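You operate a simulated robot arm through the tools that you are given. There is no shell and no other tool. Be economical: measure what you need, move in short steps, check, and stop when the job is done.

Carry out the task below with a simulated robot arm. There is one attempt and no reset: what you move stays moved.

Task
Gauge the feed wheel marked 3 and set the size dial to its reading.
Fine: gauge jaw open again, wheel back where it lay.

The check looks at the end state, three seconds after you hand in, the way a careful person would. Anything else that was tipped, shoved, dropped, spilled or broken makes it a failure.

Robot
A 6-joint arm with a two-finger parallel gripper, fixed in place. Base frame: the origin is at the foot of the arm, x ahead of it, y to its left, z up; the work surface is at about z = 0. Units: m, rad, N and s.
With the tool pointing down near the work surface it reaches from about 0.14 to 0.58 m from the base axis. Its first joint turns from -1.152 to 1.152 rad. Payload 2.1 kg.
The tool frame sits at the grasp point between the pads (the TCP): z along the fingers, y along the line on which they close. The tips reach 0.03 m beyond it. Largest opening 0.094 m; finger width 0.028, thickness 0.01; the body of the gripper, 0.05 by 0.096 m, starts 0.055 m behind the TCP.
Orientation is told as [roll, pitch, yaw] about the base's x, y, z axes, in that order, counted from this pose: with the fingers straight down and closing along the base's y, the tool's x points along the base's -x, its y along +y and its z along -z.

Tools
- The arm moves only by the tool arm_command. Its argument "increments" is a list of rows, each a list of 7 numbers: the opening in per cent of the stroke, from 0 (shut) to 100 (fully open), then the shift along the base's x, y, z in units of 40 mm (1.0 is 40 mm), then the turn, a rotation vector about the base's x, y, z in units of 5 degrees (1.0 is 5 degrees). In form: [[grip, dx, dy, dz, ax, ay, az], ...]. A call has 1 to 12 rows; each row shifts and turns the commanded pose from where the row before left it. A call with a number of a shift or a turn outside -1 to 1 is refused whole. Each row takes 0.2 s and may step no farther than 0.05 m and 0.15 rad from the row before; otherwise, or with a gripper value out of range, the whole call is refused. A pose out of reach is approached as far as the arm can. The call stops where the force on the tool passes 60 N (or 10 N more than at its start, if that is more) or the arm is blocked; 0.2 s more then pass. Each finger travels about 0.072 m/s and halts on what it meets, pressing with about 44 N; the grip force reading is that of the motor and also rises with nothing between the fingers. The clock runs only during rows and for 0.2 s after the last one: add rows that do not move to give the fingers time. It gives the time, the measured TCP pose, the force on the tool (base axes), the opening and the grip force at its end, in the units of the frame above (readings bear some noise).
- Cameras (640 x 400 px; columns grow to the right, rows downward): "scene" is fixed at [0.0599, -0.3708, 0.4937]; the picture's right is [0.76, -0.65, 0.00], its down [-0.31, -0.37, -0.88] and it looks along [0.57, 0.67, -0.48] (base axes); focal length 295 px, centre (320, 200). "wrist" rides on the gripper at [0.076, 0.014, -0.102] in the tool frame; the picture's right is [-0.18, 0.98, 0.00], its down [-0.75, -0.14, -0.64] and it looks along [-0.63, -0.12, 0.77] (tool axes); focal length 243 px, centre (320, 200). There is no depth. A picture from a camera that has moved, and an enlarged one, comes with that camera's place and axes in the base frame and with its lens.
- get_image(camera): a new picture of that camera. The clock stands still meanwhile.
- enlarge(camera, box): a new picture of the part [left, top, right, bottom] of that camera's present view, enlarged. The clock stands still meanwhile.
- hand_in(): hands the job in; it is judged then, once.

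Go step by step. Nothing tells you positions but the pictures and the camera data: compare them with the known pose of the tool, close in by small moves and look again before you grip or let go. The budget is 120 turns and 68 pictures, counting those below and the enlarged ones. Unless the task says otherwise, let go and move clear before handing in, and close with one line.

The tools are called after "Request:" by a JSON object that holds its "fn" and its "kwargs". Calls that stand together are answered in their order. arm_command: Moves the arm, as the interface text tells. Its arguments: {"type":"object","properties":{"increments":{"type":"array"}},"required":["increments"]} The other tools are called the same way: get_image (camera) takes a picture; enlarge (camera, box) takes an enlarged picture of a part of a camera's view; hand_in () hands the job in.

At the start:

```text
time_s: 0.0
ee_pos: [0.306, -0.0076, 0.3522]
tcp_rot: [-0.001, 0.001, 0.001]
contact_force: [-0.5, -0.1, -0.5]
width: 0.0942
grip_force: 0.0
```

scene: 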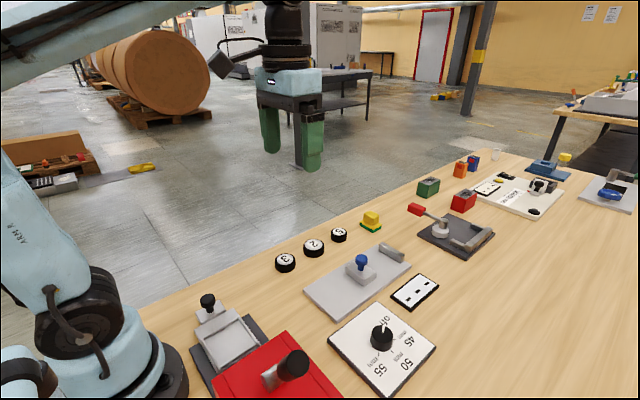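
wrist: 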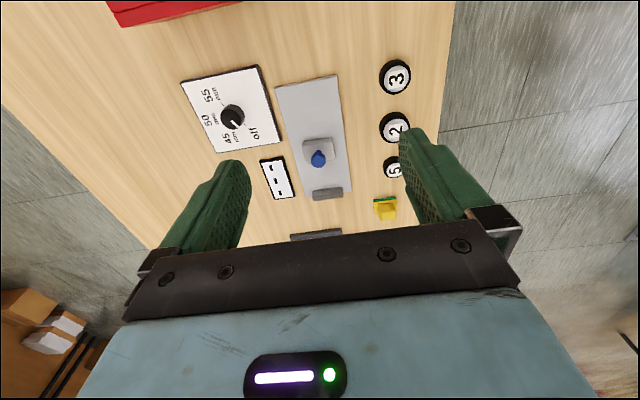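

I see three numbered wheels, a grey gauge with a blue-knobbed sliding jaw, a small reading plate and a size dial (45/50/55/off). I'll look closer at each first.

Request:
{"fn": "enlarge", "kwargs": {"camera": "scene", "box": [260, 200, 450, 320]}}

Request:
{"fn": "enlarge", "kwargs": {"camera": "scene", "box": [310, 270, 470, 400]}}

Request:
{"fn": "enlarge", "kwargs": {"camera": "wrist", "box": [170, 40, 430, 240]}}

```text
3.33 times, centred on (355, 260) of scene
camera zoom: at [0.0599, -0.3708, 0.4937], right [0.76, -0.65, 0.0], down [-0.31, -0.37, -0.88], along [0.57, 0.67, -0.48], focal length 984 px, centre (203, 0)
```

zoom: 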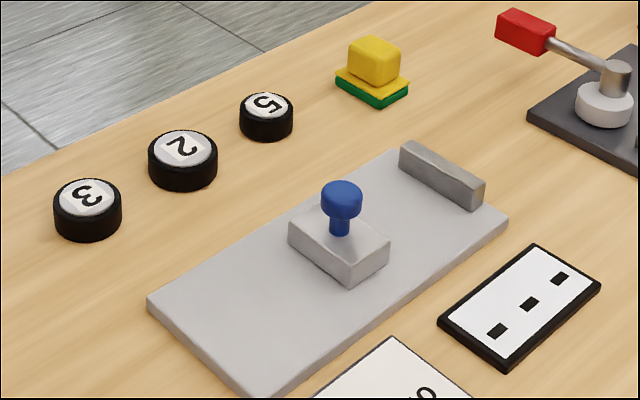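

```text
3.08 times, centred on (390, 335) of scene
camera zoom: at [0.0599, -0.3708, 0.4937], right [0.76, -0.65, 0.0], down [-0.31, -0.37, -0.88], along [0.57, 0.67, -0.48], focal length 908 px, centre (105, -215)
```

zoom: 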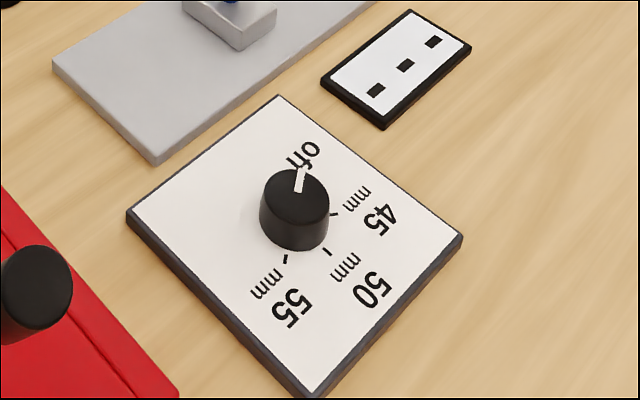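

```text
2.00 times, centred on (300, 140) of wrist
camera zoom: at [0.23, 0.0072, 0.4563], right [0.18, 0.98, 0.0], down [0.75, -0.14, 0.64], along [0.63, -0.12, -0.77], focal length 485 px, centre (360, 320)
```

zoom: 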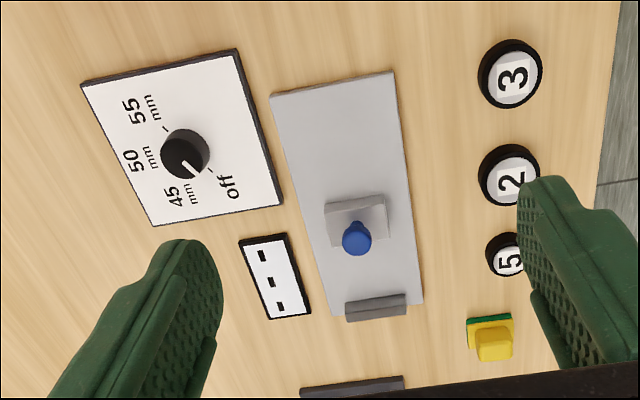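

Wheel 3 appears to be near (0.355, 0.109), about 50 mm across. The gauge plate spans x 0.34–0.58, with its anvil at the far end and the jaw around x 0.465. I'll move above wheel 3.

Request:
{"fn": "arm_command", "kwargs": {"increments": [[100, 0.245, 0.583, -1, 0, 0, 0], [100, 0.245, 0.583, -1, 0, 0, 0], [100, 0.245, 0.583, -1, 0, 0, 0], [100, 0.245, 0.583, -1, 0, 0, 0], [100, 0.245, 0.583, -1, 0, 0, 0], [100, 0, 0, 0, 0, 0, 0]]}}

Request:
{"fn": "get_image", "kwargs": {"camera": "wrist"}}

Request:
{"fn": "get_image", "kwargs": {"camera": "scene"}}

```text
time_s: 1.4
ee_pos: [0.3544, 0.1093, 0.1513]
tcp_rot: [-0.001, 0.0, 0.001]
contact_force: [-0.1, -0.2, -0.6]
width: 0.0939
grip_force: 0.0
```

```text
62 pictures are left
camera wrist: at [0.2787, 0.1246, 0.2554], right [0.18, 0.98, 0.0], down [0.75, -0.14, 0.64], along [0.63, -0.12, -0.77], focal length 243 px, centre (320, 200)
```

wrist: 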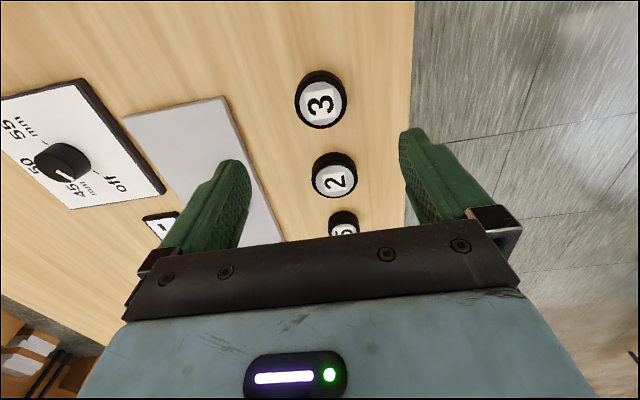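

```text
61 pictures are left
```

scene: 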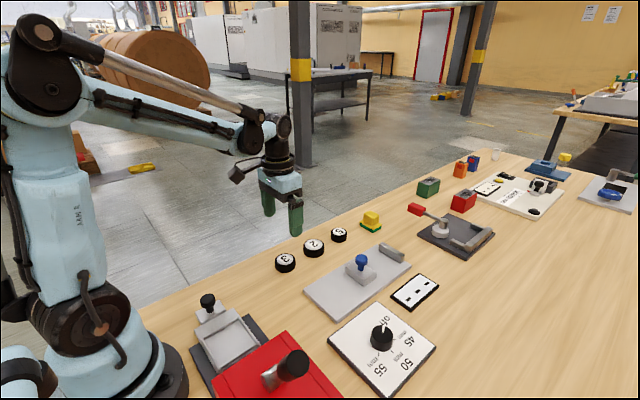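

The wheel's centre comes out at about (0.353, 0.112). I'll descend partway and check again.

Request:
{"fn": "arm_command", "kwargs": {"increments": [[100, -0.02, 0.035, -0.9, 0, 0, 0], [100, -0.02, 0.035, -0.9, 0, 0, 0], [100, 0, 0, 0, 0, 0, 0]]}}

Request:
{"fn": "get_image", "kwargs": {"camera": "wrist"}}

Request:
{"fn": "enlarge", "kwargs": {"camera": "scene", "box": [240, 200, 340, 280]}}

```text
time_s: 2.2
ee_pos: [0.354, 0.1103, 0.0801]
tcp_rot: [0.0, 0.001, 0.001]
contact_force: [-0.5, -0.4, -0.6]
width: 0.0939
grip_force: 0.0
```

```text
60 pictures are left
camera wrist: at [0.2778, 0.1263, 0.1833], right [0.18, 0.98, 0.0], down [0.75, -0.14, 0.64], along [0.63, -0.12, -0.77], focal length 243 px, centre (320, 200)
```

wrist: 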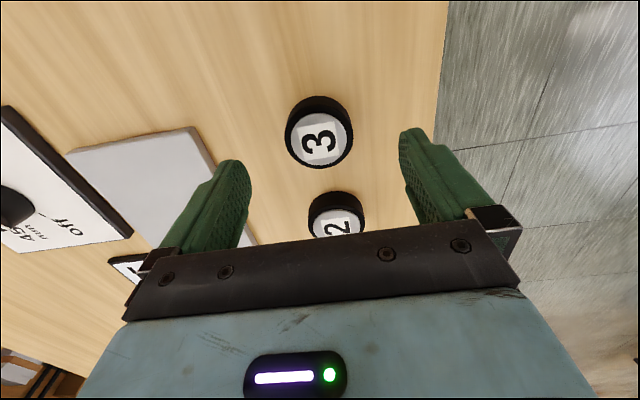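

```text
5.00 times, centred on (290, 240) of scene
camera zoom: at [0.0599, -0.3708, 0.4937], right [0.76, -0.65, 0.0], down [-0.31, -0.37, -0.88], along [0.57, 0.67, -0.48], focal length 1476 px, centre (470, 0)
```

zoom: 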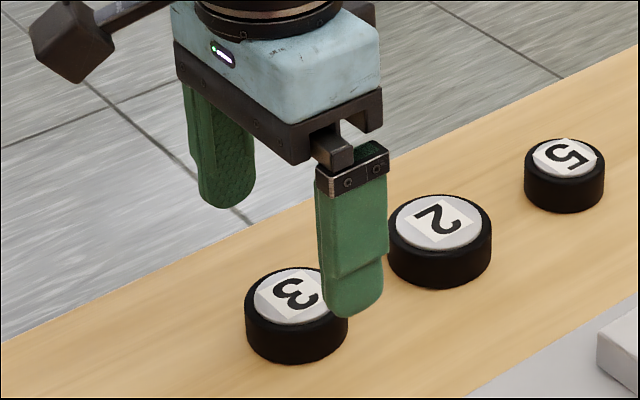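

The wheel is roughly 20 mm tall and 50 mm across, centred near (0.353, 0.112). I'll lower around it and check before closing.

Request:
{"fn": "arm_command", "kwargs": {"increments": [[100, -0.02, 0.045, -0.6, 0, 0, 0], [100, 0, 0, -0.54, 0, 0, 0], [100, 0, 0, 0, 0, 0, 0]]}}

Request:
{"fn": "get_image", "kwargs": {"camera": "wrist"}}

Request:
{"fn": "enlarge", "kwargs": {"camera": "scene", "box": [240, 200, 340, 280]}}

```text
time_s: 3.0
ee_pos: [0.3529, 0.1126, 0.0342]
tcp_rot: [0.0, -0.001, 0.001]
contact_force: [-0.8, 0.6, 0.1]
width: 0.094
grip_force: 0.0
```

```text
58 pictures are left
camera wrist: at [0.278, 0.1281, 0.1382], right [0.18, 0.98, 0.0], down [0.75, -0.14, 0.64], along [0.63, -0.12, -0.77], focal length 243 px, centre (320, 200)
```

wrist: 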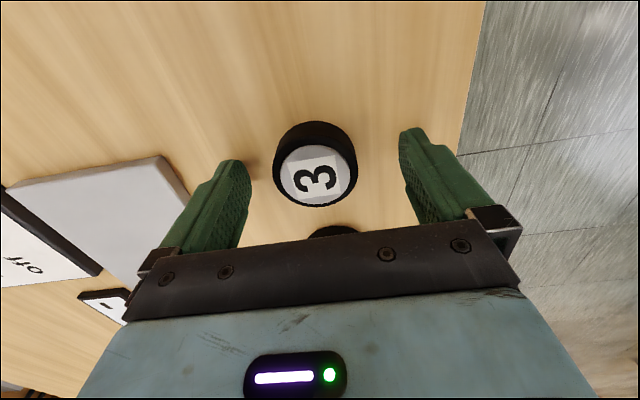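

```text
5.00 times, centred on (290, 240) of scene
camera zoom: at [0.0599, -0.3708, 0.4937], right [0.76, -0.65, 0.0], down [-0.31, -0.37, -0.88], along [0.57, 0.67, -0.48], focal length 1476 px, centre (470, 0)
```

zoom: 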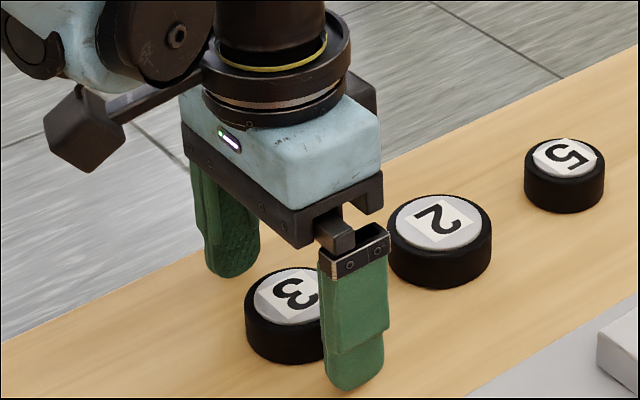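

The wheel sits about 4–5 mm farther in +x than the TCP. I'll shift, then close gently over several rows.

Request:
{"fn": "arm_command", "kwargs": {"increments": [[100, 0.11, -0.02, 0, 0, 0, 0], [75, 0, 0, 0, 0, 0, 0], [60, 0, 0, 0, 0, 0, 0], [60, 0, 0, 0, 0, 0, 0]]}}

Request:
{"fn": "get_image", "kwargs": {"camera": "wrist"}}

```text
time_s: 4.0
ee_pos: [0.3582, 0.112, 0.0345]
tcp_rot: [-0.001, 0.0, -0.001]
contact_force: [0.7, -0.6, -0.3]
width: 0.0564
grip_force: 0.1
```

```text
56 pictures are left
camera wrist: at [0.2821, 0.1272, 0.1382], right [0.18, 0.98, 0.0], down [0.75, -0.14, 0.64], along [0.63, -0.12, -0.77], focal length 243 px, centre (320, 200)
```

wrist: 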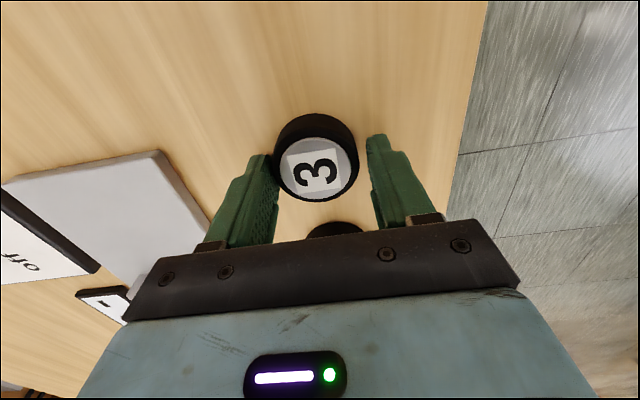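

The wheel sits slightly toward the −y finger, so I'll shift 2.5 mm that way and then look.

Request:
{"fn": "arm_command", "kwargs": {"increments": [[60, 0, -0.06, 0, 0, 0, 0], [57, 0, 0, 0, 0, 0, 0]]}}

Request:
{"fn": "enlarge", "kwargs": {"camera": "wrist", "box": [220, 90, 420, 230]}}

```text
time_s: 4.6
ee_pos: [0.3577, 0.1104, 0.0351]
tcp_rot: [0.001, -0.002, 0.0]
contact_force: [-0.2, -0.5, -0.3]
width: 0.0537
grip_force: 0.1
```

```text
2.86 times, centred on (320, 160) of wrist
camera zoom: at [0.2818, 0.1248, 0.1385], right [0.18, 0.98, 0.0], down [0.75, -0.14, 0.64], along [0.63, -0.12, -0.77], focal length 693 px, centre (320, 314)
```

zoom: 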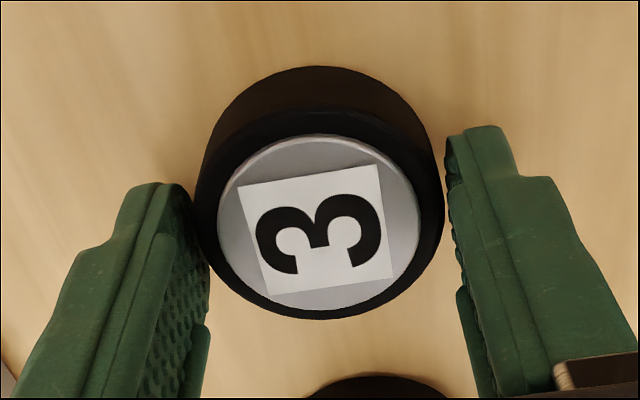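

Now it's centred. I'll close on it and read the width.

Request:
{"fn": "arm_command", "kwargs": {"increments": [[45, 0, 0, 0, 0, 0, 0], [40, 0, 0, 0, 0, 0, 0], [40, 0, 0, 0, 0, 0, 0]]}}

Request:
{"fn": "get_image", "kwargs": {"camera": "wrist"}}

```text
time_s: 5.4
ee_pos: [0.3578, 0.1074, 0.0348]
tcp_rot: [-0.001, 0.0, 0.0]
contact_force: [0.2, -0.3, 1.4]
width: 0.0488
grip_force: 44.0
```

```text
54 pictures are left
camera wrist: at [0.2818, 0.1249, 0.1385], right [0.18, 0.98, 0.0], down [0.75, -0.14, 0.64], along [0.63, -0.12, -0.77], focal length 243 px, centre (320, 200)
```

wrist: 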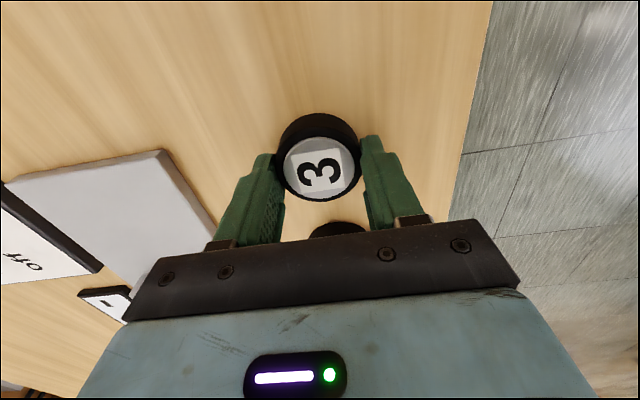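

Gripped with a 48.8 mm opening. I'll lift 120 mm and carry it over the gap in the gauge.

Request:
{"fn": "arm_command", "kwargs": {"increments": [[40, 0, 0, 1, 0, 0, 0], [40, 0, 0, 1, 0, 0, 0], [40, 0, 0, 1, 0, 0, 0], [40, 0.84, -0.75, 0, 0, 0, 0], [40, 0.84, -0.75, 0, 0, 0, 0], [40, 0.84, -0.75, 0, 0, 0, 0], [40, 0.84, -0.75, 0, 0, 0, 0], [40, 0.84, -0.75, 0, 0, 0, 0], [40, 0, 0, 0, 0, 0, 0]]}}

Request:
{"fn": "get_image", "kwargs": {"camera": "wrist"}}

Request:
{"fn": "enlarge", "kwargs": {"camera": "scene", "box": [290, 190, 450, 310]}}

```text
time_s: 7.4
ee_pos: [0.5249, -0.0416, 0.1566]
tcp_rot: [-0.001, 0.0, 0.0]
contact_force: [1.3, 0.0, 0.2]
width: 0.0373
grip_force: 0.1
```

```text
53 pictures are left
camera wrist: at [0.4482, -0.0258, 0.2596], right [0.18, 0.98, 0.0], down [0.75, -0.14, 0.64], along [0.63, -0.12, -0.77], focal length 243 px, centre (320, 200)
```

wrist: 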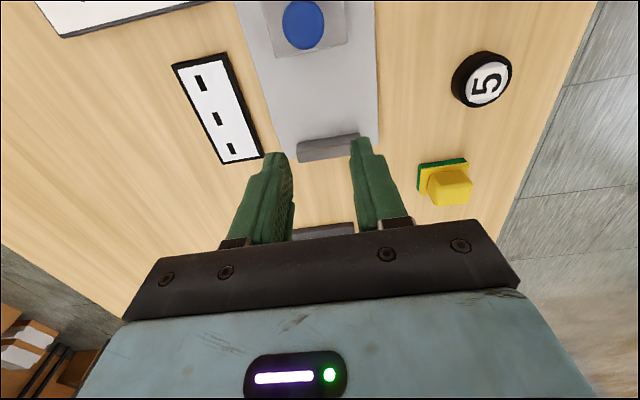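

```text
3.33 times, centred on (370, 250) of scene
camera zoom: at [0.0599, -0.3709, 0.4937], right [0.76, -0.65, 0.0], down [-0.31, -0.37, -0.88], along [0.57, 0.67, -0.48], focal length 984 px, centre (153, 33)
```

zoom: 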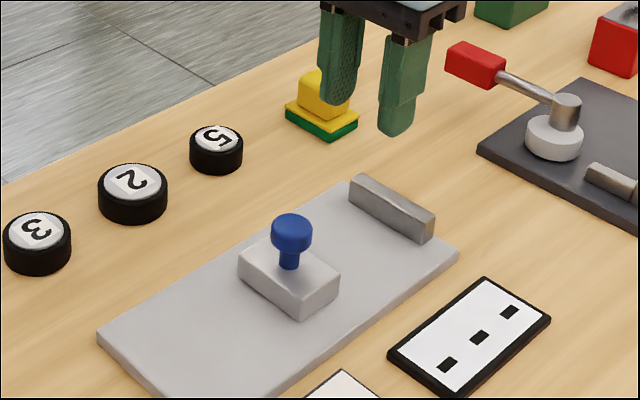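

The wheel slipped out at lift-off and still lies in its original place. From here the gauge gap runs x 0.480–0.567, centred on y −0.04, so my offset was right. I'll go back for a lower, slower grip.

Request:
{"fn": "arm_command", "kwargs": {"increments": [[70, -0.84, 0.75, 0, 0, 0, 0], [70, -0.84, 0.75, 0, 0, 0, 0], [70, -0.84, 0.75, 0, 0, 0, 0], [70, -0.84, 0.75, 0, 0, 0, 0], [70, -0.84, 0.75, 0, 0, 0, 0], [70, 0, 0, -1, 0, 0, 0], [70, 0, 0, -0.7, 0, 0, 0], [70, 0, 0, 0, 0, 0, 0]]}}

Request:
{"fn": "enlarge", "kwargs": {"camera": "wrist", "box": [220, 70, 420, 230]}}

Request:
{"fn": "enlarge", "kwargs": {"camera": "scene", "box": [240, 200, 340, 280]}}

```text
time_s: 9.2
ee_pos: [0.3565, 0.1096, 0.0859]
tcp_rot: [0.001, 0.0, -0.001]
contact_force: [0.1, 0.0, 1.1]
width: 0.0654
grip_force: 0.1
```

```text
2.50 times, centred on (320, 150) of wrist
camera zoom: at [0.2807, 0.1248, 0.1897], right [0.18, 0.98, 0.0], down [0.75, -0.14, 0.64], along [0.63, -0.12, -0.77], focal length 606 px, centre (320, 325)
```

zoom: 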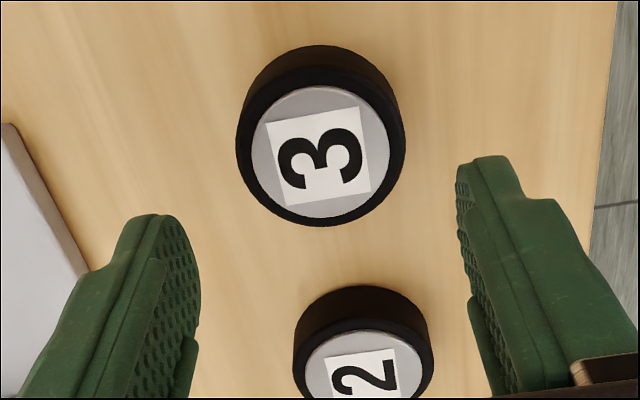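

```text
5.00 times, centred on (290, 240) of scene
camera zoom: at [0.0599, -0.3708, 0.4937], right [0.76, -0.65, 0.0], down [-0.31, -0.37, -0.88], along [0.57, 0.67, -0.48], focal length 1476 px, centre (470, 0)
```

zoom: 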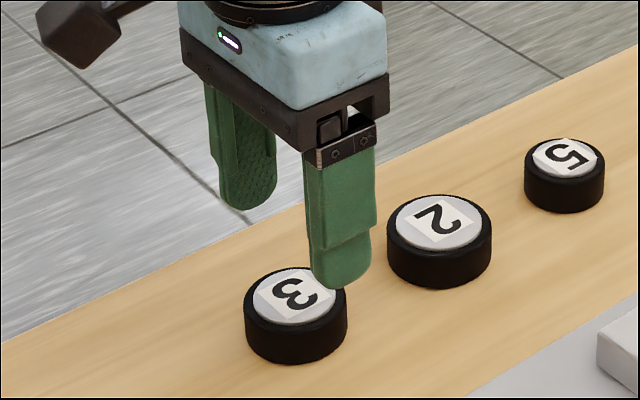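

The wheel hasn't visibly moved and the TCP is centred over it. I'll go in 3 mm lower than before, grip harder, and lift slowly by only 30 mm as a test.

Request:
{"fn": "arm_command", "kwargs": {"increments": [[70, 0, 0, -0.7, 0, 0, 0], [70, 0, 0, -0.6, 0, 0, 0], [70, 0, 0, -0.08, 0, 0, 0], [50, 0, 0, 0, 0, 0, 0], [25, 0, 0, 0, 0, 0, 0], [25, 0, 0, 0, 0, 0, 0], [25, 0, 0, 0, 0, 0, 0]]}}

Request:
{"fn": "enlarge", "kwargs": {"camera": "scene", "box": [240, 200, 340, 280]}}

```text
time_s: 10.8
ee_pos: [0.3561, 0.1091, 0.0323]
tcp_rot: [0.0, 0.0, -0.001]
contact_force: [0.0, -1.0, 0.1]
width: 0.0487
grip_force: 43.3
```

```text
5.00 times, centred on (290, 240) of scene
camera zoom: at [0.0599, -0.3708, 0.4937], right [0.76, -0.65, 0.0], down [-0.31, -0.37, -0.88], along [0.57, 0.67, -0.48], focal length 1476 px, centre (470, 0)
```

zoom: 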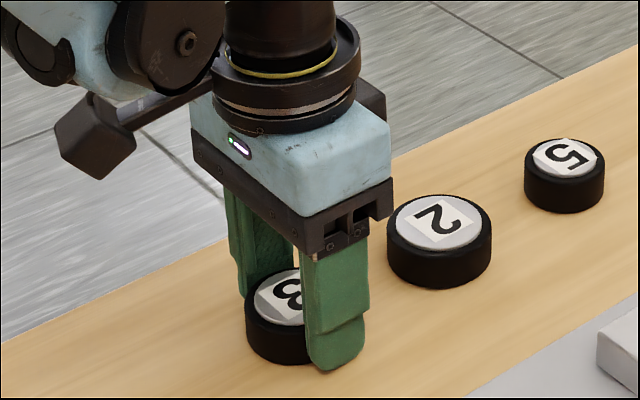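

Gripped at 48.7 mm. Now a slow test lift of 30 mm.

Request:
{"fn": "arm_command", "kwargs": {"increments": [[25, 0, 0, 0.05, 0, 0, 0], [25, 0, 0, 0.1, 0, 0, 0], [25, 0, 0, 0.1, 0, 0, 0], [25, 0, 0, 0.15, 0, 0, 0], [25, 0, 0, 0.15, 0, 0, 0], [25, 0, 0, 0.2, 0, 0, 0]]}}

Request:
{"fn": "enlarge", "kwargs": {"camera": "scene", "box": [240, 200, 340, 280]}}

```text
time_s: 12.2
ee_pos: [0.3569, 0.1095, 0.0623]
tcp_rot: [-0.002, 0.0, 0.001]
contact_force: [-0.5, -0.2, -1.9]
width: 0.0488
grip_force: 44.7
```

```text
5.00 times, centred on (290, 240) of scene
camera zoom: at [0.0599, -0.3708, 0.4937], right [0.76, -0.65, 0.0], down [-0.31, -0.37, -0.88], along [0.57, 0.67, -0.48], focal length 1476 px, centre (470, 0)
```

zoom: 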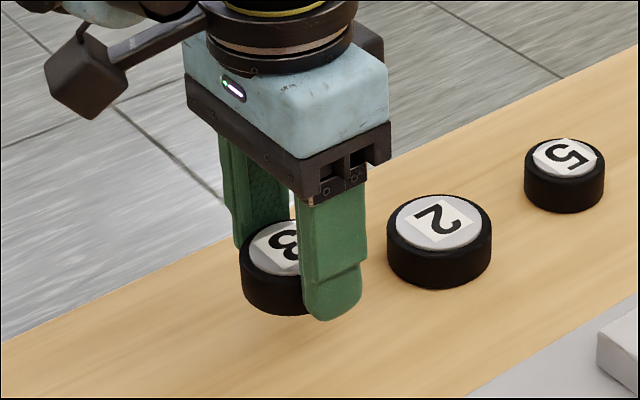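

It's holding. I'll carry it gently over the gauge gap.

Request:
{"fn": "arm_command", "kwargs": {"increments": [[25, 0, 0, 0.3, 0, 0, 0], [25, 0, 0, 0.4, 0, 0, 0], [25, 0, 0, 0.45, 0, 0, 0], [25, 0, 0, 0.45, 0, 0, 0], [25, 0, 0, 0.4, 0, 0, 0], [25, 0, 0, 0.25, 0, 0, 0], [25, 0.2, -0.15, 0, 0, 0, 0], [25, 0.4, -0.35, 0, 0, 0, 0], [25, 0.4, -0.35, 0, 0, 0, 0], [25, 0.4, -0.35, 0, 0, 0, 0], [25, 0.4, -0.35, 0, 0, 0, 0], [25, 0.2, -0.2, 0, 0, 0, 0]]}}

Request:
{"fn": "arm_command", "kwargs": {"increments": [[25, 0.2, -0.2, 0, 0, 0, 0], [25, 0.4, -0.35, 0, 0, 0, 0], [25, 0.4, -0.35, 0, 0, 0, 0], [25, 0.4, -0.35, 0, 0, 0, 0], [25, 0.4, -0.35, 0, 0, 0, 0], [25, 0.4, -0.4, 0, 0, 0, 0], [25, 0, 0, 0, 0, 0, 0]]}}

Request:
{"fn": "get_image", "kwargs": {"camera": "wrist"}}

Request:
{"fn": "enlarge", "kwargs": {"camera": "scene", "box": [290, 190, 450, 310]}}

```text
time_s: 14.8
ee_pos: [0.438, 0.0398, 0.1522]
tcp_rot: [-0.001, -0.001, -0.001]
contact_force: [-0.2, -0.2, -0.6]
width: 0.0491
grip_force: 44.7
```

```text
time_s: 16.4
ee_pos: [0.525, -0.0405, 0.1506]
tcp_rot: [0.0, -0.001, 0.0]
contact_force: [-0.1, -0.2, -1.7]
width: 0.0485
grip_force: 44.2
```

```text
47 pictures are left
camera wrist: at [0.4496, -0.0252, 0.2551], right [0.18, 0.98, 0.0], down [0.75, -0.14, 0.64], along [0.63, -0.12, -0.77], focal length 243 px, centre (320, 200)
```

wrist: 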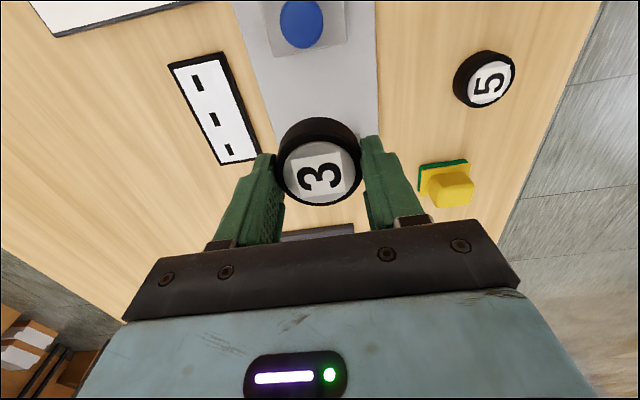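

```text
3.33 times, centred on (370, 250) of scene
camera zoom: at [0.0599, -0.3708, 0.4937], right [0.76, -0.65, 0.0], down [-0.31, -0.37, -0.88], along [0.57, 0.67, -0.48], focal length 984 px, centre (153, 33)
```

zoom: 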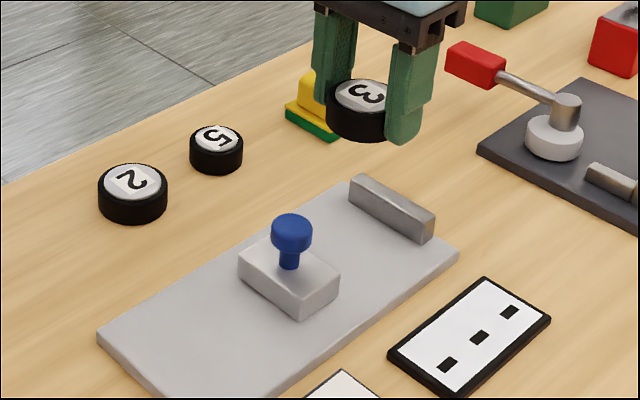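

Carried safely. I'm lowering to about 10 mm above the plate, then checking.

Request:
{"fn": "arm_command", "kwargs": {"increments": [[25, 0, 0, -0.4, 0, 0, 0], [25, 0, 0, -0.5, 0, 0, 0], [25, 0, 0, -0.5, 0, 0, 0], [25, 0, 0, -0.5, 0, 0, 0], [25, 0, 0, -0.3, 0, 0, 0], [25, 0, 0, -0.2, 0, 0, 0], [25, 0, 0, 0, 0, 0, 0]]}}

Request:
{"fn": "enlarge", "kwargs": {"camera": "scene", "box": [320, 210, 430, 300]}}

Request:
{"fn": "get_image", "kwargs": {"camera": "wrist"}}

```text
time_s: 18.0
ee_pos: [0.5247, -0.0393, 0.0555]
tcp_rot: [0.0, 0.001, 0.0]
contact_force: [0.2, 0.5, -1.3]
width: 0.0485
grip_force: 43.7
```

```text
4.44 times, centred on (375, 255) of scene
camera zoom: at [0.0599, -0.3708, 0.4937], right [0.76, -0.65, 0.0], down [-0.31, -0.37, -0.88], along [0.57, 0.67, -0.48], focal length 1312 px, centre (76, -44)
```

zoom: 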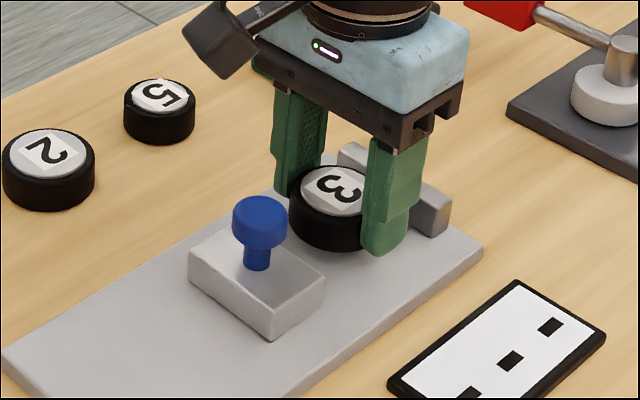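

```text
44 pictures are left
camera wrist: at [0.4488, -0.0245, 0.1593], right [0.18, 0.98, 0.0], down [0.75, -0.14, 0.64], along [0.63, -0.12, -0.77], focal length 243 px, centre (320, 200)
```

wrist: 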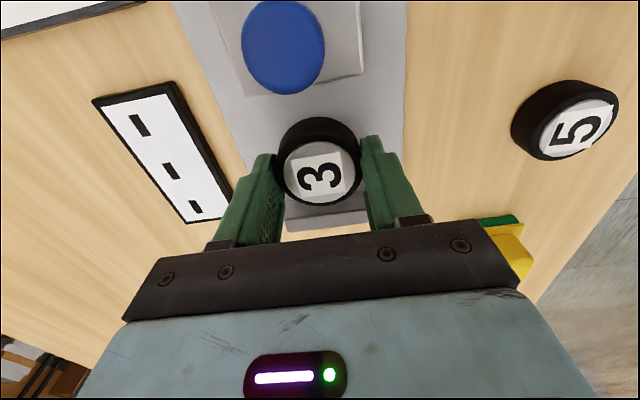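

There's clear space on both sides. I'm lowering in fine steps and watching the force.

Request:
{"fn": "arm_command", "kwargs": {"increments": [[25, 0, 0, -0.1, 0, 0, 0], [25, 0, 0, -0.1, 0, 0, 0], [25, 0, 0, -0.05, 0, 0, 0], [25, 0, 0, 0, 0, 0, 0]]}}

Request:
{"fn": "enlarge", "kwargs": {"camera": "scene", "box": [320, 210, 430, 300]}}

```text
time_s: 19.0
ee_pos: [0.5251, -0.0392, 0.0456]
tcp_rot: [-0.001, -0.001, 0.0]
contact_force: [0.5, 0.0, -1.0]
width: 0.0487
grip_force: 43.8
```

```text
4.44 times, centred on (375, 255) of scene
camera zoom: at [0.0599, -0.3708, 0.4937], right [0.76, -0.65, 0.0], down [-0.31, -0.37, -0.88], along [0.57, 0.67, -0.48], focal length 1312 px, centre (76, -44)
```

zoom: 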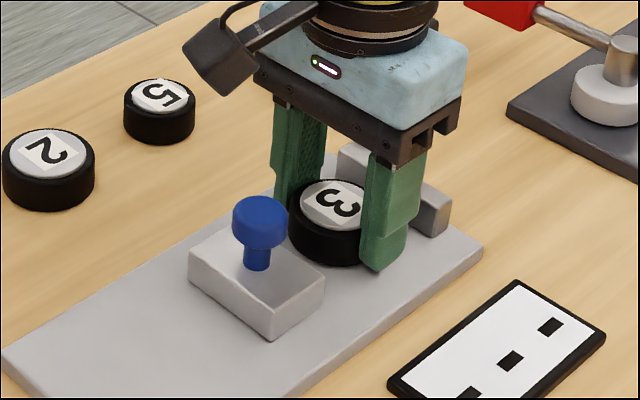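

Request:
{"fn": "arm_command", "kwargs": {"increments": [[25, 0, 0, -0.05, 0, 0, 0], [25, 0, 0, 0, 0, 0, 0]]}}

Request:
{"fn": "arm_command", "kwargs": {"increments": [[25, 0, 0, -0.05, 0, 0, 0], [25, 0, 0, 0, 0, 0, 0]]}}

```text
time_s: 19.6
ee_pos: [0.5243, -0.0407, 0.0436]
tcp_rot: [0.001, 0.001, 0.0]
contact_force: [-0.5, -0.6, -2.0]
width: 0.0485
grip_force: 44.2
```

```text
time_s: 20.2
ee_pos: [0.5254, -0.0402, 0.0427]
tcp_rot: [0.001, 0.0, 0.002]
contact_force: [-1.8, -1.6, 28.0]
width: 0.0484
grip_force: 44.0
```

The wheel has touched the plate (28 N). I'll ease off 1 mm, let go, and rise straight up.

Request:
{"fn": "arm_command", "kwargs": {"increments": [[25, 0, 0, 0.03, 0, 0, 0], [45, 0, 0, 0, 0, 0, 0], [60, 0, 0, 0, 0, 0, 0], [75, 0, 0, 0, 0, 0, 0], [75, 0, 0, 0, 0, 0, 0], [75, 0, 0, 0.3, 0, 0, 0], [75, 0, 0, 0.7, 0, 0, 0], [75, 0, 0, 1, 0, 0, 0], [75, 0, 0, 0.72, 0, 0, 0], [75, 0, 0, 0, 0, 0, 0]]}}

Request:
{"fn": "enlarge", "kwargs": {"camera": "scene", "box": [320, 210, 450, 310]}}

Request:
{"fn": "get_image", "kwargs": {"camera": "wrist"}}

```text
time_s: 22.4
ee_pos: [0.5261, -0.0397, 0.1535]
tcp_rot: [0.0, 0.0, 0.001]
contact_force: [-0.3, -0.4, -0.9]
width: 0.0707
grip_force: 0.0
```

```text
4.00 times, centred on (385, 260) of scene
camera zoom: at [0.0599, -0.3708, 0.4937], right [0.76, -0.65, 0.0], down [-0.31, -0.37, -0.88], along [0.57, 0.67, -0.48], focal length 1181 px, centre (60, -40)
```

zoom: 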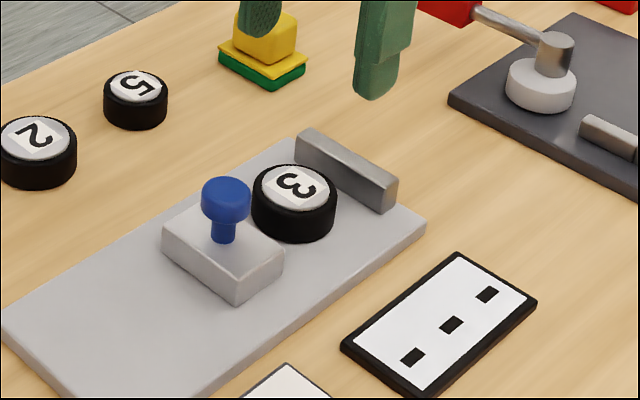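

```text
41 pictures are left
camera wrist: at [0.4498, -0.0244, 0.2566], right [0.18, 0.98, 0.0], down [0.75, -0.14, 0.64], along [0.63, -0.12, -0.77], focal length 243 px, centre (320, 200)
```

wrist: 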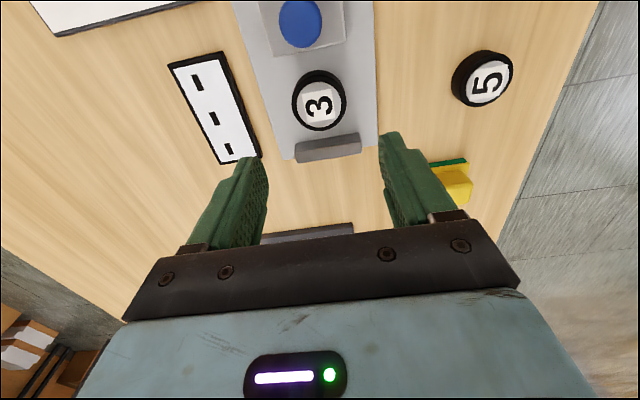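

The wheel is down inside the gap. The blue knob of the jaw is near (0.4615, −0.039), so I'll hover over it with the fingers apart.

Request:
{"fn": "arm_command", "kwargs": {"increments": [[75, -0.8, 0, 0, 0, 0, 0], [75, -0.8, 0.02, 0, 0, 0, 0], [75, 0, 0, -0.9, 0, 0, 0], [75, 0, 0, 0, 0, 0, 0]]}}

Request:
{"fn": "get_image", "kwargs": {"camera": "wrist"}}

Request:
{"fn": "enlarge", "kwargs": {"camera": "scene", "box": [320, 200, 450, 300]}}

```text
time_s: 23.4
ee_pos: [0.4621, -0.0404, 0.1161]
tcp_rot: [0.001, 0.002, -0.001]
contact_force: [0.4, 0.2, 0.3]
width: 0.0704
grip_force: 0.0
```

```text
40 pictures are left
camera wrist: at [0.3846, -0.0245, 0.2196], right [0.18, 0.98, 0.0], down [0.75, -0.14, 0.64], along [0.63, -0.12, -0.77], focal length 243 px, centre (320, 200)
```

wrist: 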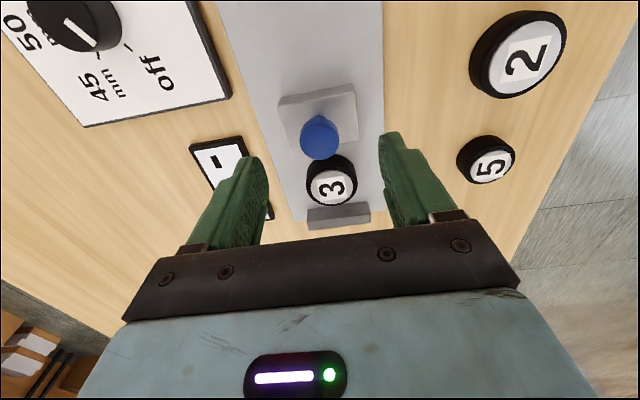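

```text
4.00 times, centred on (385, 250) of scene
camera zoom: at [0.0599, -0.3708, 0.4937], right [0.76, -0.65, 0.0], down [-0.31, -0.37, -0.88], along [0.57, 0.67, -0.48], focal length 1181 px, centre (60, 0)
```

zoom: 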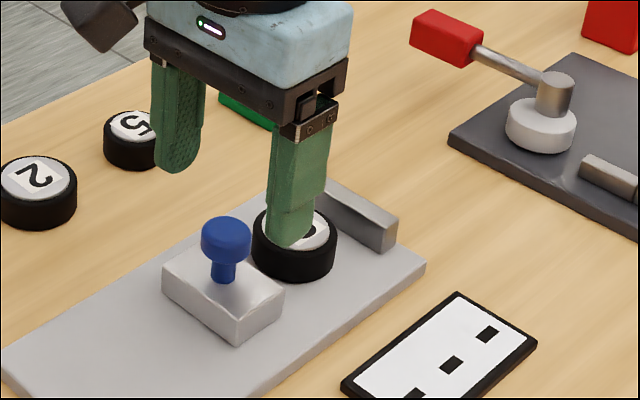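

The knob sits under the TCP. I'll lower around its head and check.

Request:
{"fn": "arm_command", "kwargs": {"increments": [[75, 0, 0, -0.5, 0, 0, 0], [60, 0, 0, -0.45, 0, 0, 0], [50, 0, 0, 0, 0, 0, 0], [50, 0, 0, 0, 0, 0, 0]]}}

Request:
{"fn": "get_image", "kwargs": {"camera": "wrist"}}

Request:
{"fn": "enlarge", "kwargs": {"camera": "scene", "box": [320, 200, 450, 300]}}

```text
time_s: 24.4
ee_pos: [0.4628, -0.0406, 0.0788]
tcp_rot: [0.001, -0.001, 0.0]
contact_force: [-0.4, 0.1, 0.4]
width: 0.0469
grip_force: 0.1
```

```text
38 pictures are left
camera wrist: at [0.3857, -0.0246, 0.1813], right [0.18, 0.98, 0.0], down [0.75, -0.14, 0.64], along [0.63, -0.12, -0.77], focal length 243 px, centre (320, 200)
```

wrist: 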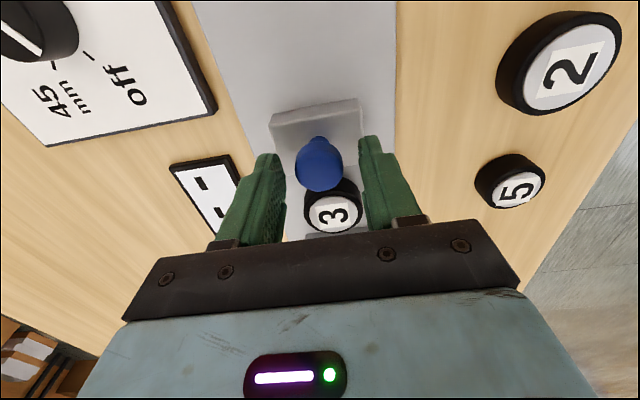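

```text
4.00 times, centred on (385, 250) of scene
camera zoom: at [0.0599, -0.3708, 0.4937], right [0.76, -0.65, 0.0], down [-0.31, -0.37, -0.88], along [0.57, 0.67, -0.48], focal length 1181 px, centre (60, 0)
```

zoom: 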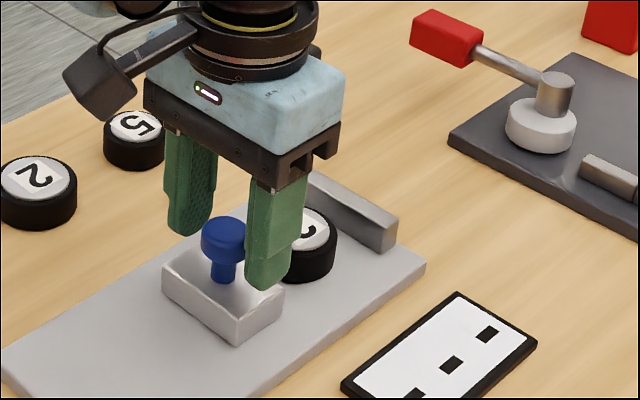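

The knob is between the pads. I'll drop 4 mm and close on it.

Request:
{"fn": "arm_command", "kwargs": {"increments": [[50, 0, 0, -0.1, 0, 0, 0], [35, 0, 0, 0, 0, 0, 0], [15, 0, 0, 0, 0, 0, 0], [15, 0, 0, 0, 0, 0, 0], [15, 0, 0, 0, 0, 0, 0]]}}

Request:
{"fn": "get_image", "kwargs": {"camera": "wrist"}}

```text
time_s: 25.6
ee_pos: [0.4607, -0.0414, 0.0731]
tcp_rot: [-0.002, 0.001, 0.0]
contact_force: [-0.2, -2.0, -2.8]
width: 0.0273
grip_force: 44.4
```

```text
36 pictures are left
camera wrist: at [0.3855, -0.0248, 0.1774], right [0.18, 0.98, 0.0], down [0.75, -0.14, 0.64], along [0.63, -0.12, -0.77], focal length 243 px, centre (320, 200)
```

wrist: 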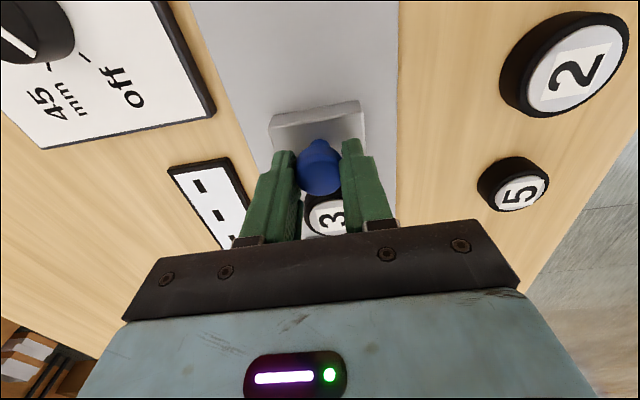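

Gripping the knob (27 mm). I'm sliding the jaw toward the wheel in small steps.

Request:
{"fn": "arm_command", "kwargs": {"increments": [[15, 0.12, 0, 0, 0, 0, 0], [15, 0.15, 0, 0, 0, 0, 0], [15, 0.15, 0, 0, 0, 0, 0], [15, 0.15, 0, 0, 0, 0, 0], [15, 0.13, 0, 0, 0, 0, 0], [15, 0, 0, 0, 0, 0, 0]]}}

Request:
{"fn": "enlarge", "kwargs": {"camera": "scene", "box": [320, 200, 450, 300]}}

```text
time_s: 27.0
ee_pos: [0.4886, -0.0407, 0.0734]
tcp_rot: [-0.002, 0.0, -0.001]
contact_force: [-0.9, -10.1, -8.2]
width: 0.0274
grip_force: 45.5
```

```text
4.00 times, centred on (385, 250) of scene
camera zoom: at [0.0599, -0.3708, 0.4937], right [0.76, -0.65, 0.0], down [-0.31, -0.37, -0.88], along [0.57, 0.67, -0.48], focal length 1181 px, centre (60, 0)
```

zoom: 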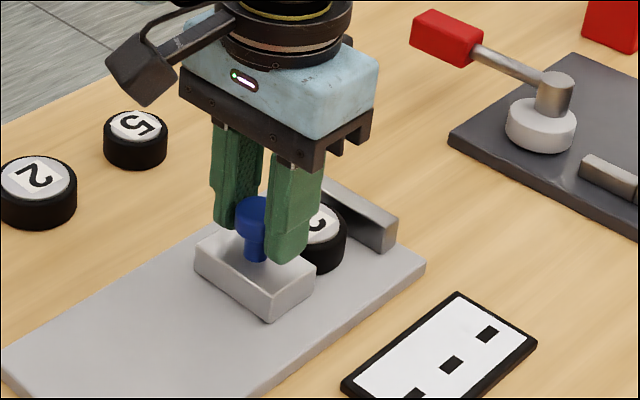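

The jaw is moving. There's a −10 N side force, so the track runs a little toward −y; I'll relieve that and continue.

Request:
{"fn": "arm_command", "kwargs": {"increments": [[15, 0, -0.02, 0.01, 0, 0, 0], [15, 0.05, 0, 0, 0, 0, 0], [15, 0, 0, 0, 0, 0, 0]]}}

Request:
{"fn": "arm_command", "kwargs": {"increments": [[15, 0.05, 0, 0, 0, 0, 0], [15, 0, 0, 0, 0, 0, 0]]}}

Request:
{"fn": "enlarge", "kwargs": {"camera": "scene", "box": [320, 200, 450, 300]}}

```text
time_s: 27.8
ee_pos: [0.491, -0.0397, 0.0745]
tcp_rot: [0.001, 0.0, 0.0]
contact_force: [-2.8, -6.8, -20.6]
width: 0.0276
grip_force: 44.8
```

```text
time_s: 28.4
ee_pos: [0.4922, -0.0406, 0.0734]
tcp_rot: [-0.001, 0.001, 0.0]
contact_force: [-1.6, -5.7, -27.1]
width: 0.0275
grip_force: 45.5
```

```text
4.00 times, centred on (385, 250) of scene
camera zoom: at [0.06, -0.3708, 0.4936], right [0.76, -0.65, 0.0], down [-0.31, -0.37, -0.88], along [0.57, 0.67, -0.48], focal length 1181 px, centre (60, 0)
```

zoom: 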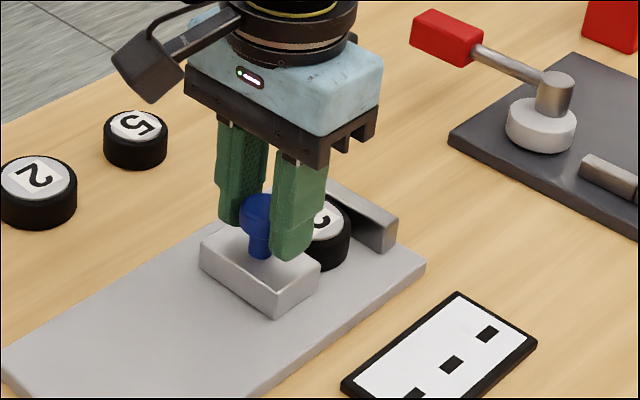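

The vertical strain comes from holding slightly high. I'll lower by 0.8 mm and continue in small steps.

Request:
{"fn": "arm_command", "kwargs": {"increments": [[15, 0, -0.01, -0.025, 0, 0, 0], [15, 0.05, 0, 0, 0, 0, 0], [15, 0, 0, 0, 0, 0, 0]]}}

Request:
{"fn": "arm_command", "kwargs": {"increments": [[15, 0.05, 0, 0, 0, 0, 0], [15, 0, 0, 0, 0, 0, 0]]}}

Request:
{"fn": "arm_command", "kwargs": {"increments": [[15, 0.05, 0, 0, 0, 0, 0], [15, 0, 0, 0, 0, 0, 0]]}}

Request:
{"fn": "enlarge", "kwargs": {"camera": "scene", "box": [320, 200, 450, 300]}}

```text
time_s: 29.2
ee_pos: [0.4952, -0.0394, 0.0738]
tcp_rot: [0.0, 0.001, 0.0]
contact_force: [0.5, -1.5, 5.0]
width: 0.0273
grip_force: 44.9
```

```text
time_s: 29.8
ee_pos: [0.4965, -0.0399, 0.0739]
tcp_rot: [0.0, 0.001, 0.0]
contact_force: [-13.2, 2.6, 18.3]
width: 0.0275
grip_force: 44.5
```

```text
time_s: 30.4
ee_pos: [0.4971, -0.0402, 0.0724]
tcp_rot: [0.001, 0.007, 0.001]
contact_force: [-25.8, 5.1, 14.2]
width: 0.0278
grip_force: 44.4
```

```text
4.00 times, centred on (385, 250) of scene
camera zoom: at [0.0598, -0.3708, 0.4937], right [0.76, -0.65, 0.0], down [-0.31, -0.37, -0.88], along [0.57, 0.67, -0.48], focal length 1181 px, centre (60, 0)
```

zoom: 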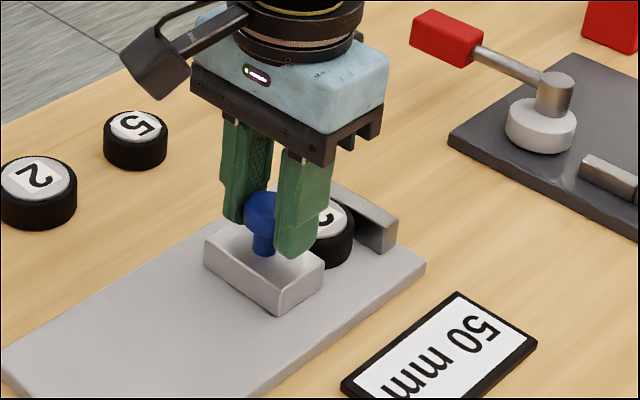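

The display reads 50 mm. I'll slide the jaw back to where it started.

Request:
{"fn": "arm_command", "kwargs": {"increments": [[15, -0.1, 0, 0, 0, 0, 0], [15, -0.13, 0, 0, 0, 0, 0], [15, -0.14, 0.01, 0, 0, 0, 0], [15, -0.14, 0.01, 0, 0, 0, 0], [15, -0.14, 0.01, 0.01, 0, 0, 0], [15, -0.14, 0, 0, 0, 0, 0], [15, -0.1, 0, 0, 0, 0, 0], [15, -0.06, 0, 0.005, 0, 0, 0], [15, 0, 0, 0, 0, 0, 0]]}}

Request:
{"fn": "enlarge", "kwargs": {"camera": "scene", "box": [320, 200, 450, 300]}}

```text
time_s: 32.4
ee_pos: [0.4616, -0.0402, 0.0739]
tcp_rot: [-0.001, -0.005, -0.001]
contact_force: [16.5, -6.3, -23.9]
width: 0.0276
grip_force: 45.2
```

```text
4.00 times, centred on (385, 250) of scene
camera zoom: at [0.06, -0.3709, 0.4936], right [0.76, -0.65, 0.0], down [-0.31, -0.37, -0.88], along [0.57, 0.67, -0.48], focal length 1181 px, centre (60, 0)
```

zoom: 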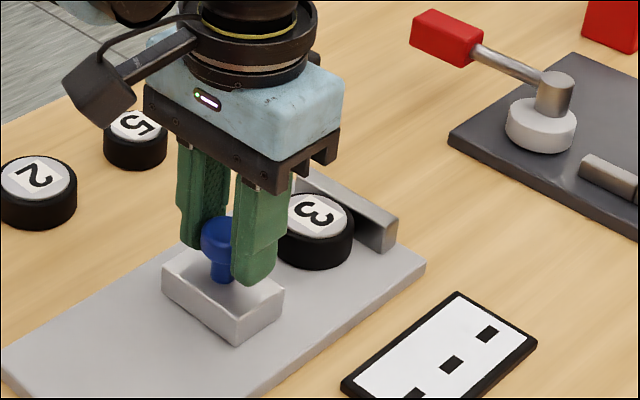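

The jaw is back exactly where it lay. I'll release the knob, rise, and move over the wheel, which now rests against the anvil.

Request:
{"fn": "arm_command", "kwargs": {"increments": [[30, 0.02, 0, 0, 0, 0, 0], [50, -0.02, 0, 0, 0, 0, 0], [70, 0, 0, 0, 0, 0, 0], [70, 0, 0, 0.5, 0, 0, 0], [70, 0, 0, 0.75, 0, 0, 0], [70, 0.6, 0, 0.2, 0, 0, 0], [70, 0.7, 0, 0, 0, 0, 0], [70, 0.68, -0.02, 0, 0, 0, 0], [70, 0, 0, 0, 0, 0, 0]]}}

Request:
{"fn": "get_image", "kwargs": {"camera": "wrist"}}

Request:
{"fn": "enlarge", "kwargs": {"camera": "scene", "box": [320, 200, 450, 300]}}

```text
time_s: 34.4
ee_pos: [0.541, -0.04, 0.1331]
tcp_rot: [0.0, -0.001, -0.001]
contact_force: [-0.4, -0.5, -0.1]
width: 0.0658
grip_force: 0.0
```

```text
31 pictures are left
camera wrist: at [0.4648, -0.0249, 0.2361], right [0.18, 0.98, 0.0], down [0.75, -0.14, 0.64], along [0.63, -0.12, -0.77], focal length 243 px, centre (320, 200)
```

wrist: 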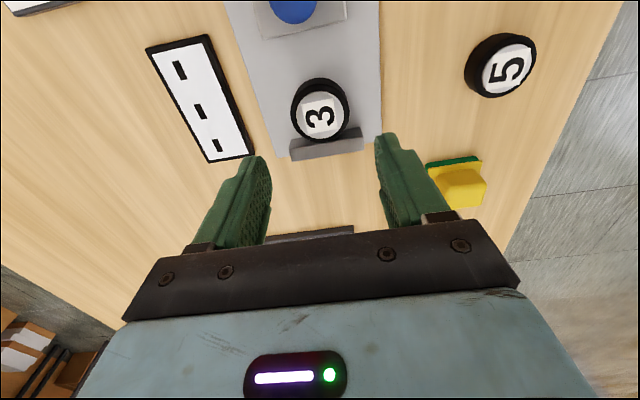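

```text
4.00 times, centred on (385, 250) of scene
camera zoom: at [0.0599, -0.3708, 0.4937], right [0.76, -0.65, 0.0], down [-0.31, -0.37, -0.88], along [0.57, 0.67, -0.48], focal length 1181 px, centre (60, 0)
```

zoom: 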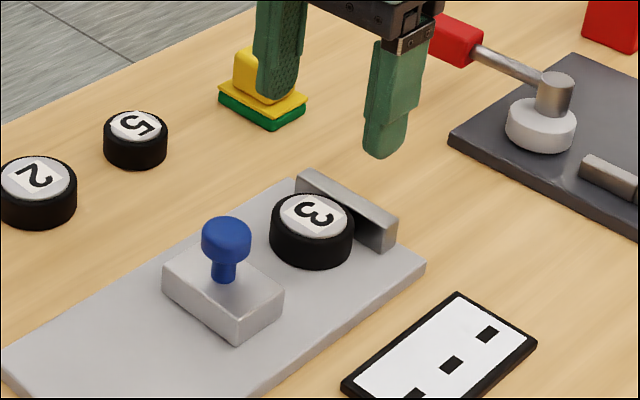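

The TCP is aligned with the wheel at (0.541, −0.040). I'll lower to gripping height with the fingers open and check.

Request:
{"fn": "arm_command", "kwargs": {"increments": [[70, 0, 0, -0.7, 0, 0, 0], [70, 0, 0, -0.7, 0, 0, 0], [70, 0, 0, -0.5, 0, 0, 0], [70, 0, 0, -0.32, 0, 0, 0], [62, 0, 0, 0, 0, 0, 0], [62, 0, 0, 0, 0, 0, 0]]}}

Request:
{"fn": "enlarge", "kwargs": {"camera": "wrist", "box": [220, 90, 420, 230]}}

```text
time_s: 35.8
ee_pos: [0.5395, -0.0397, 0.0434]
tcp_rot: [0.0, -0.002, 0.002]
contact_force: [0.5, 0.4, 0.4]
width: 0.0585
grip_force: 0.0
```

```text
2.86 times, centred on (320, 160) of wrist
camera zoom: at [0.4642, -0.0246, 0.147], right [0.18, 0.98, 0.0], down [0.75, -0.14, 0.64], along [0.63, -0.12, -0.77], focal length 693 px, centre (320, 314)
```

zoom: 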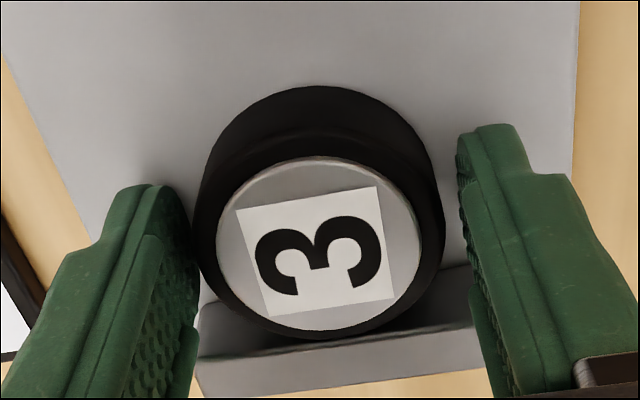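

The wheel sits about 3 mm farther forward in the fingers than at my first grip, so I'll shift to match and then grip and lift slowly.

Request:
{"fn": "arm_command", "kwargs": {"increments": [[62, 0.075, 0, -0.01, 0, 0, 0], [55, 0, 0, 0, 0, 0, 0], [25, 0, 0, 0, 0, 0, 0], [25, 0, 0, 0, 0, 0, 0], [25, 0, 0, 0, 0, 0, 0], [25, 0, 0, 0.05, 0, 0, 0], [25, 0, 0, 0.1, 0, 0, 0], [25, 0, 0, 0.15, 0, 0, 0], [25, 0, 0, 0.2, 0, 0, 0], [25, 0, 0, 0.23, 0, 0, 0], [25, 0, 0, 0, 0, 0, 0]]}}

Request:
{"fn": "get_image", "kwargs": {"camera": "wrist"}}

Request:
{"fn": "get_image", "kwargs": {"camera": "scene"}}

```text
time_s: 38.2
ee_pos: [0.5434, -0.0394, 0.073]
tcp_rot: [0.0, 0.001, 0.001]
contact_force: [-0.8, -0.2, -1.1]
width: 0.0489
grip_force: 43.8
```

```text
28 pictures are left
camera wrist: at [0.4674, -0.0249, 0.1763], right [0.18, 0.98, 0.0], down [0.75, -0.14, 0.64], along [0.63, -0.12, -0.77], focal length 243 px, centre (320, 200)
```

wrist: 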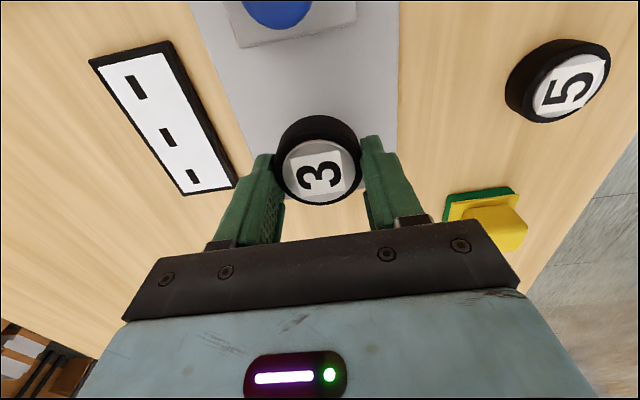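

```text
27 pictures are left
```

scene: 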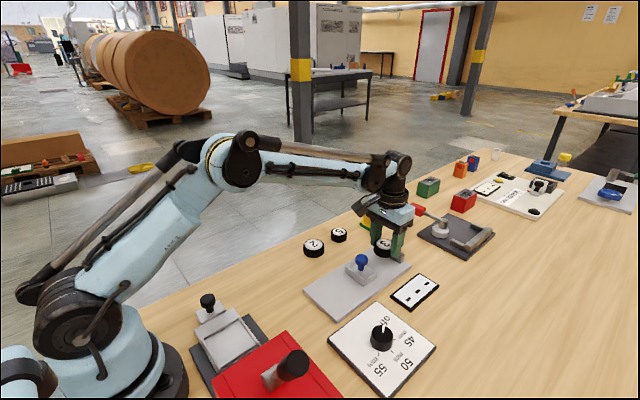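

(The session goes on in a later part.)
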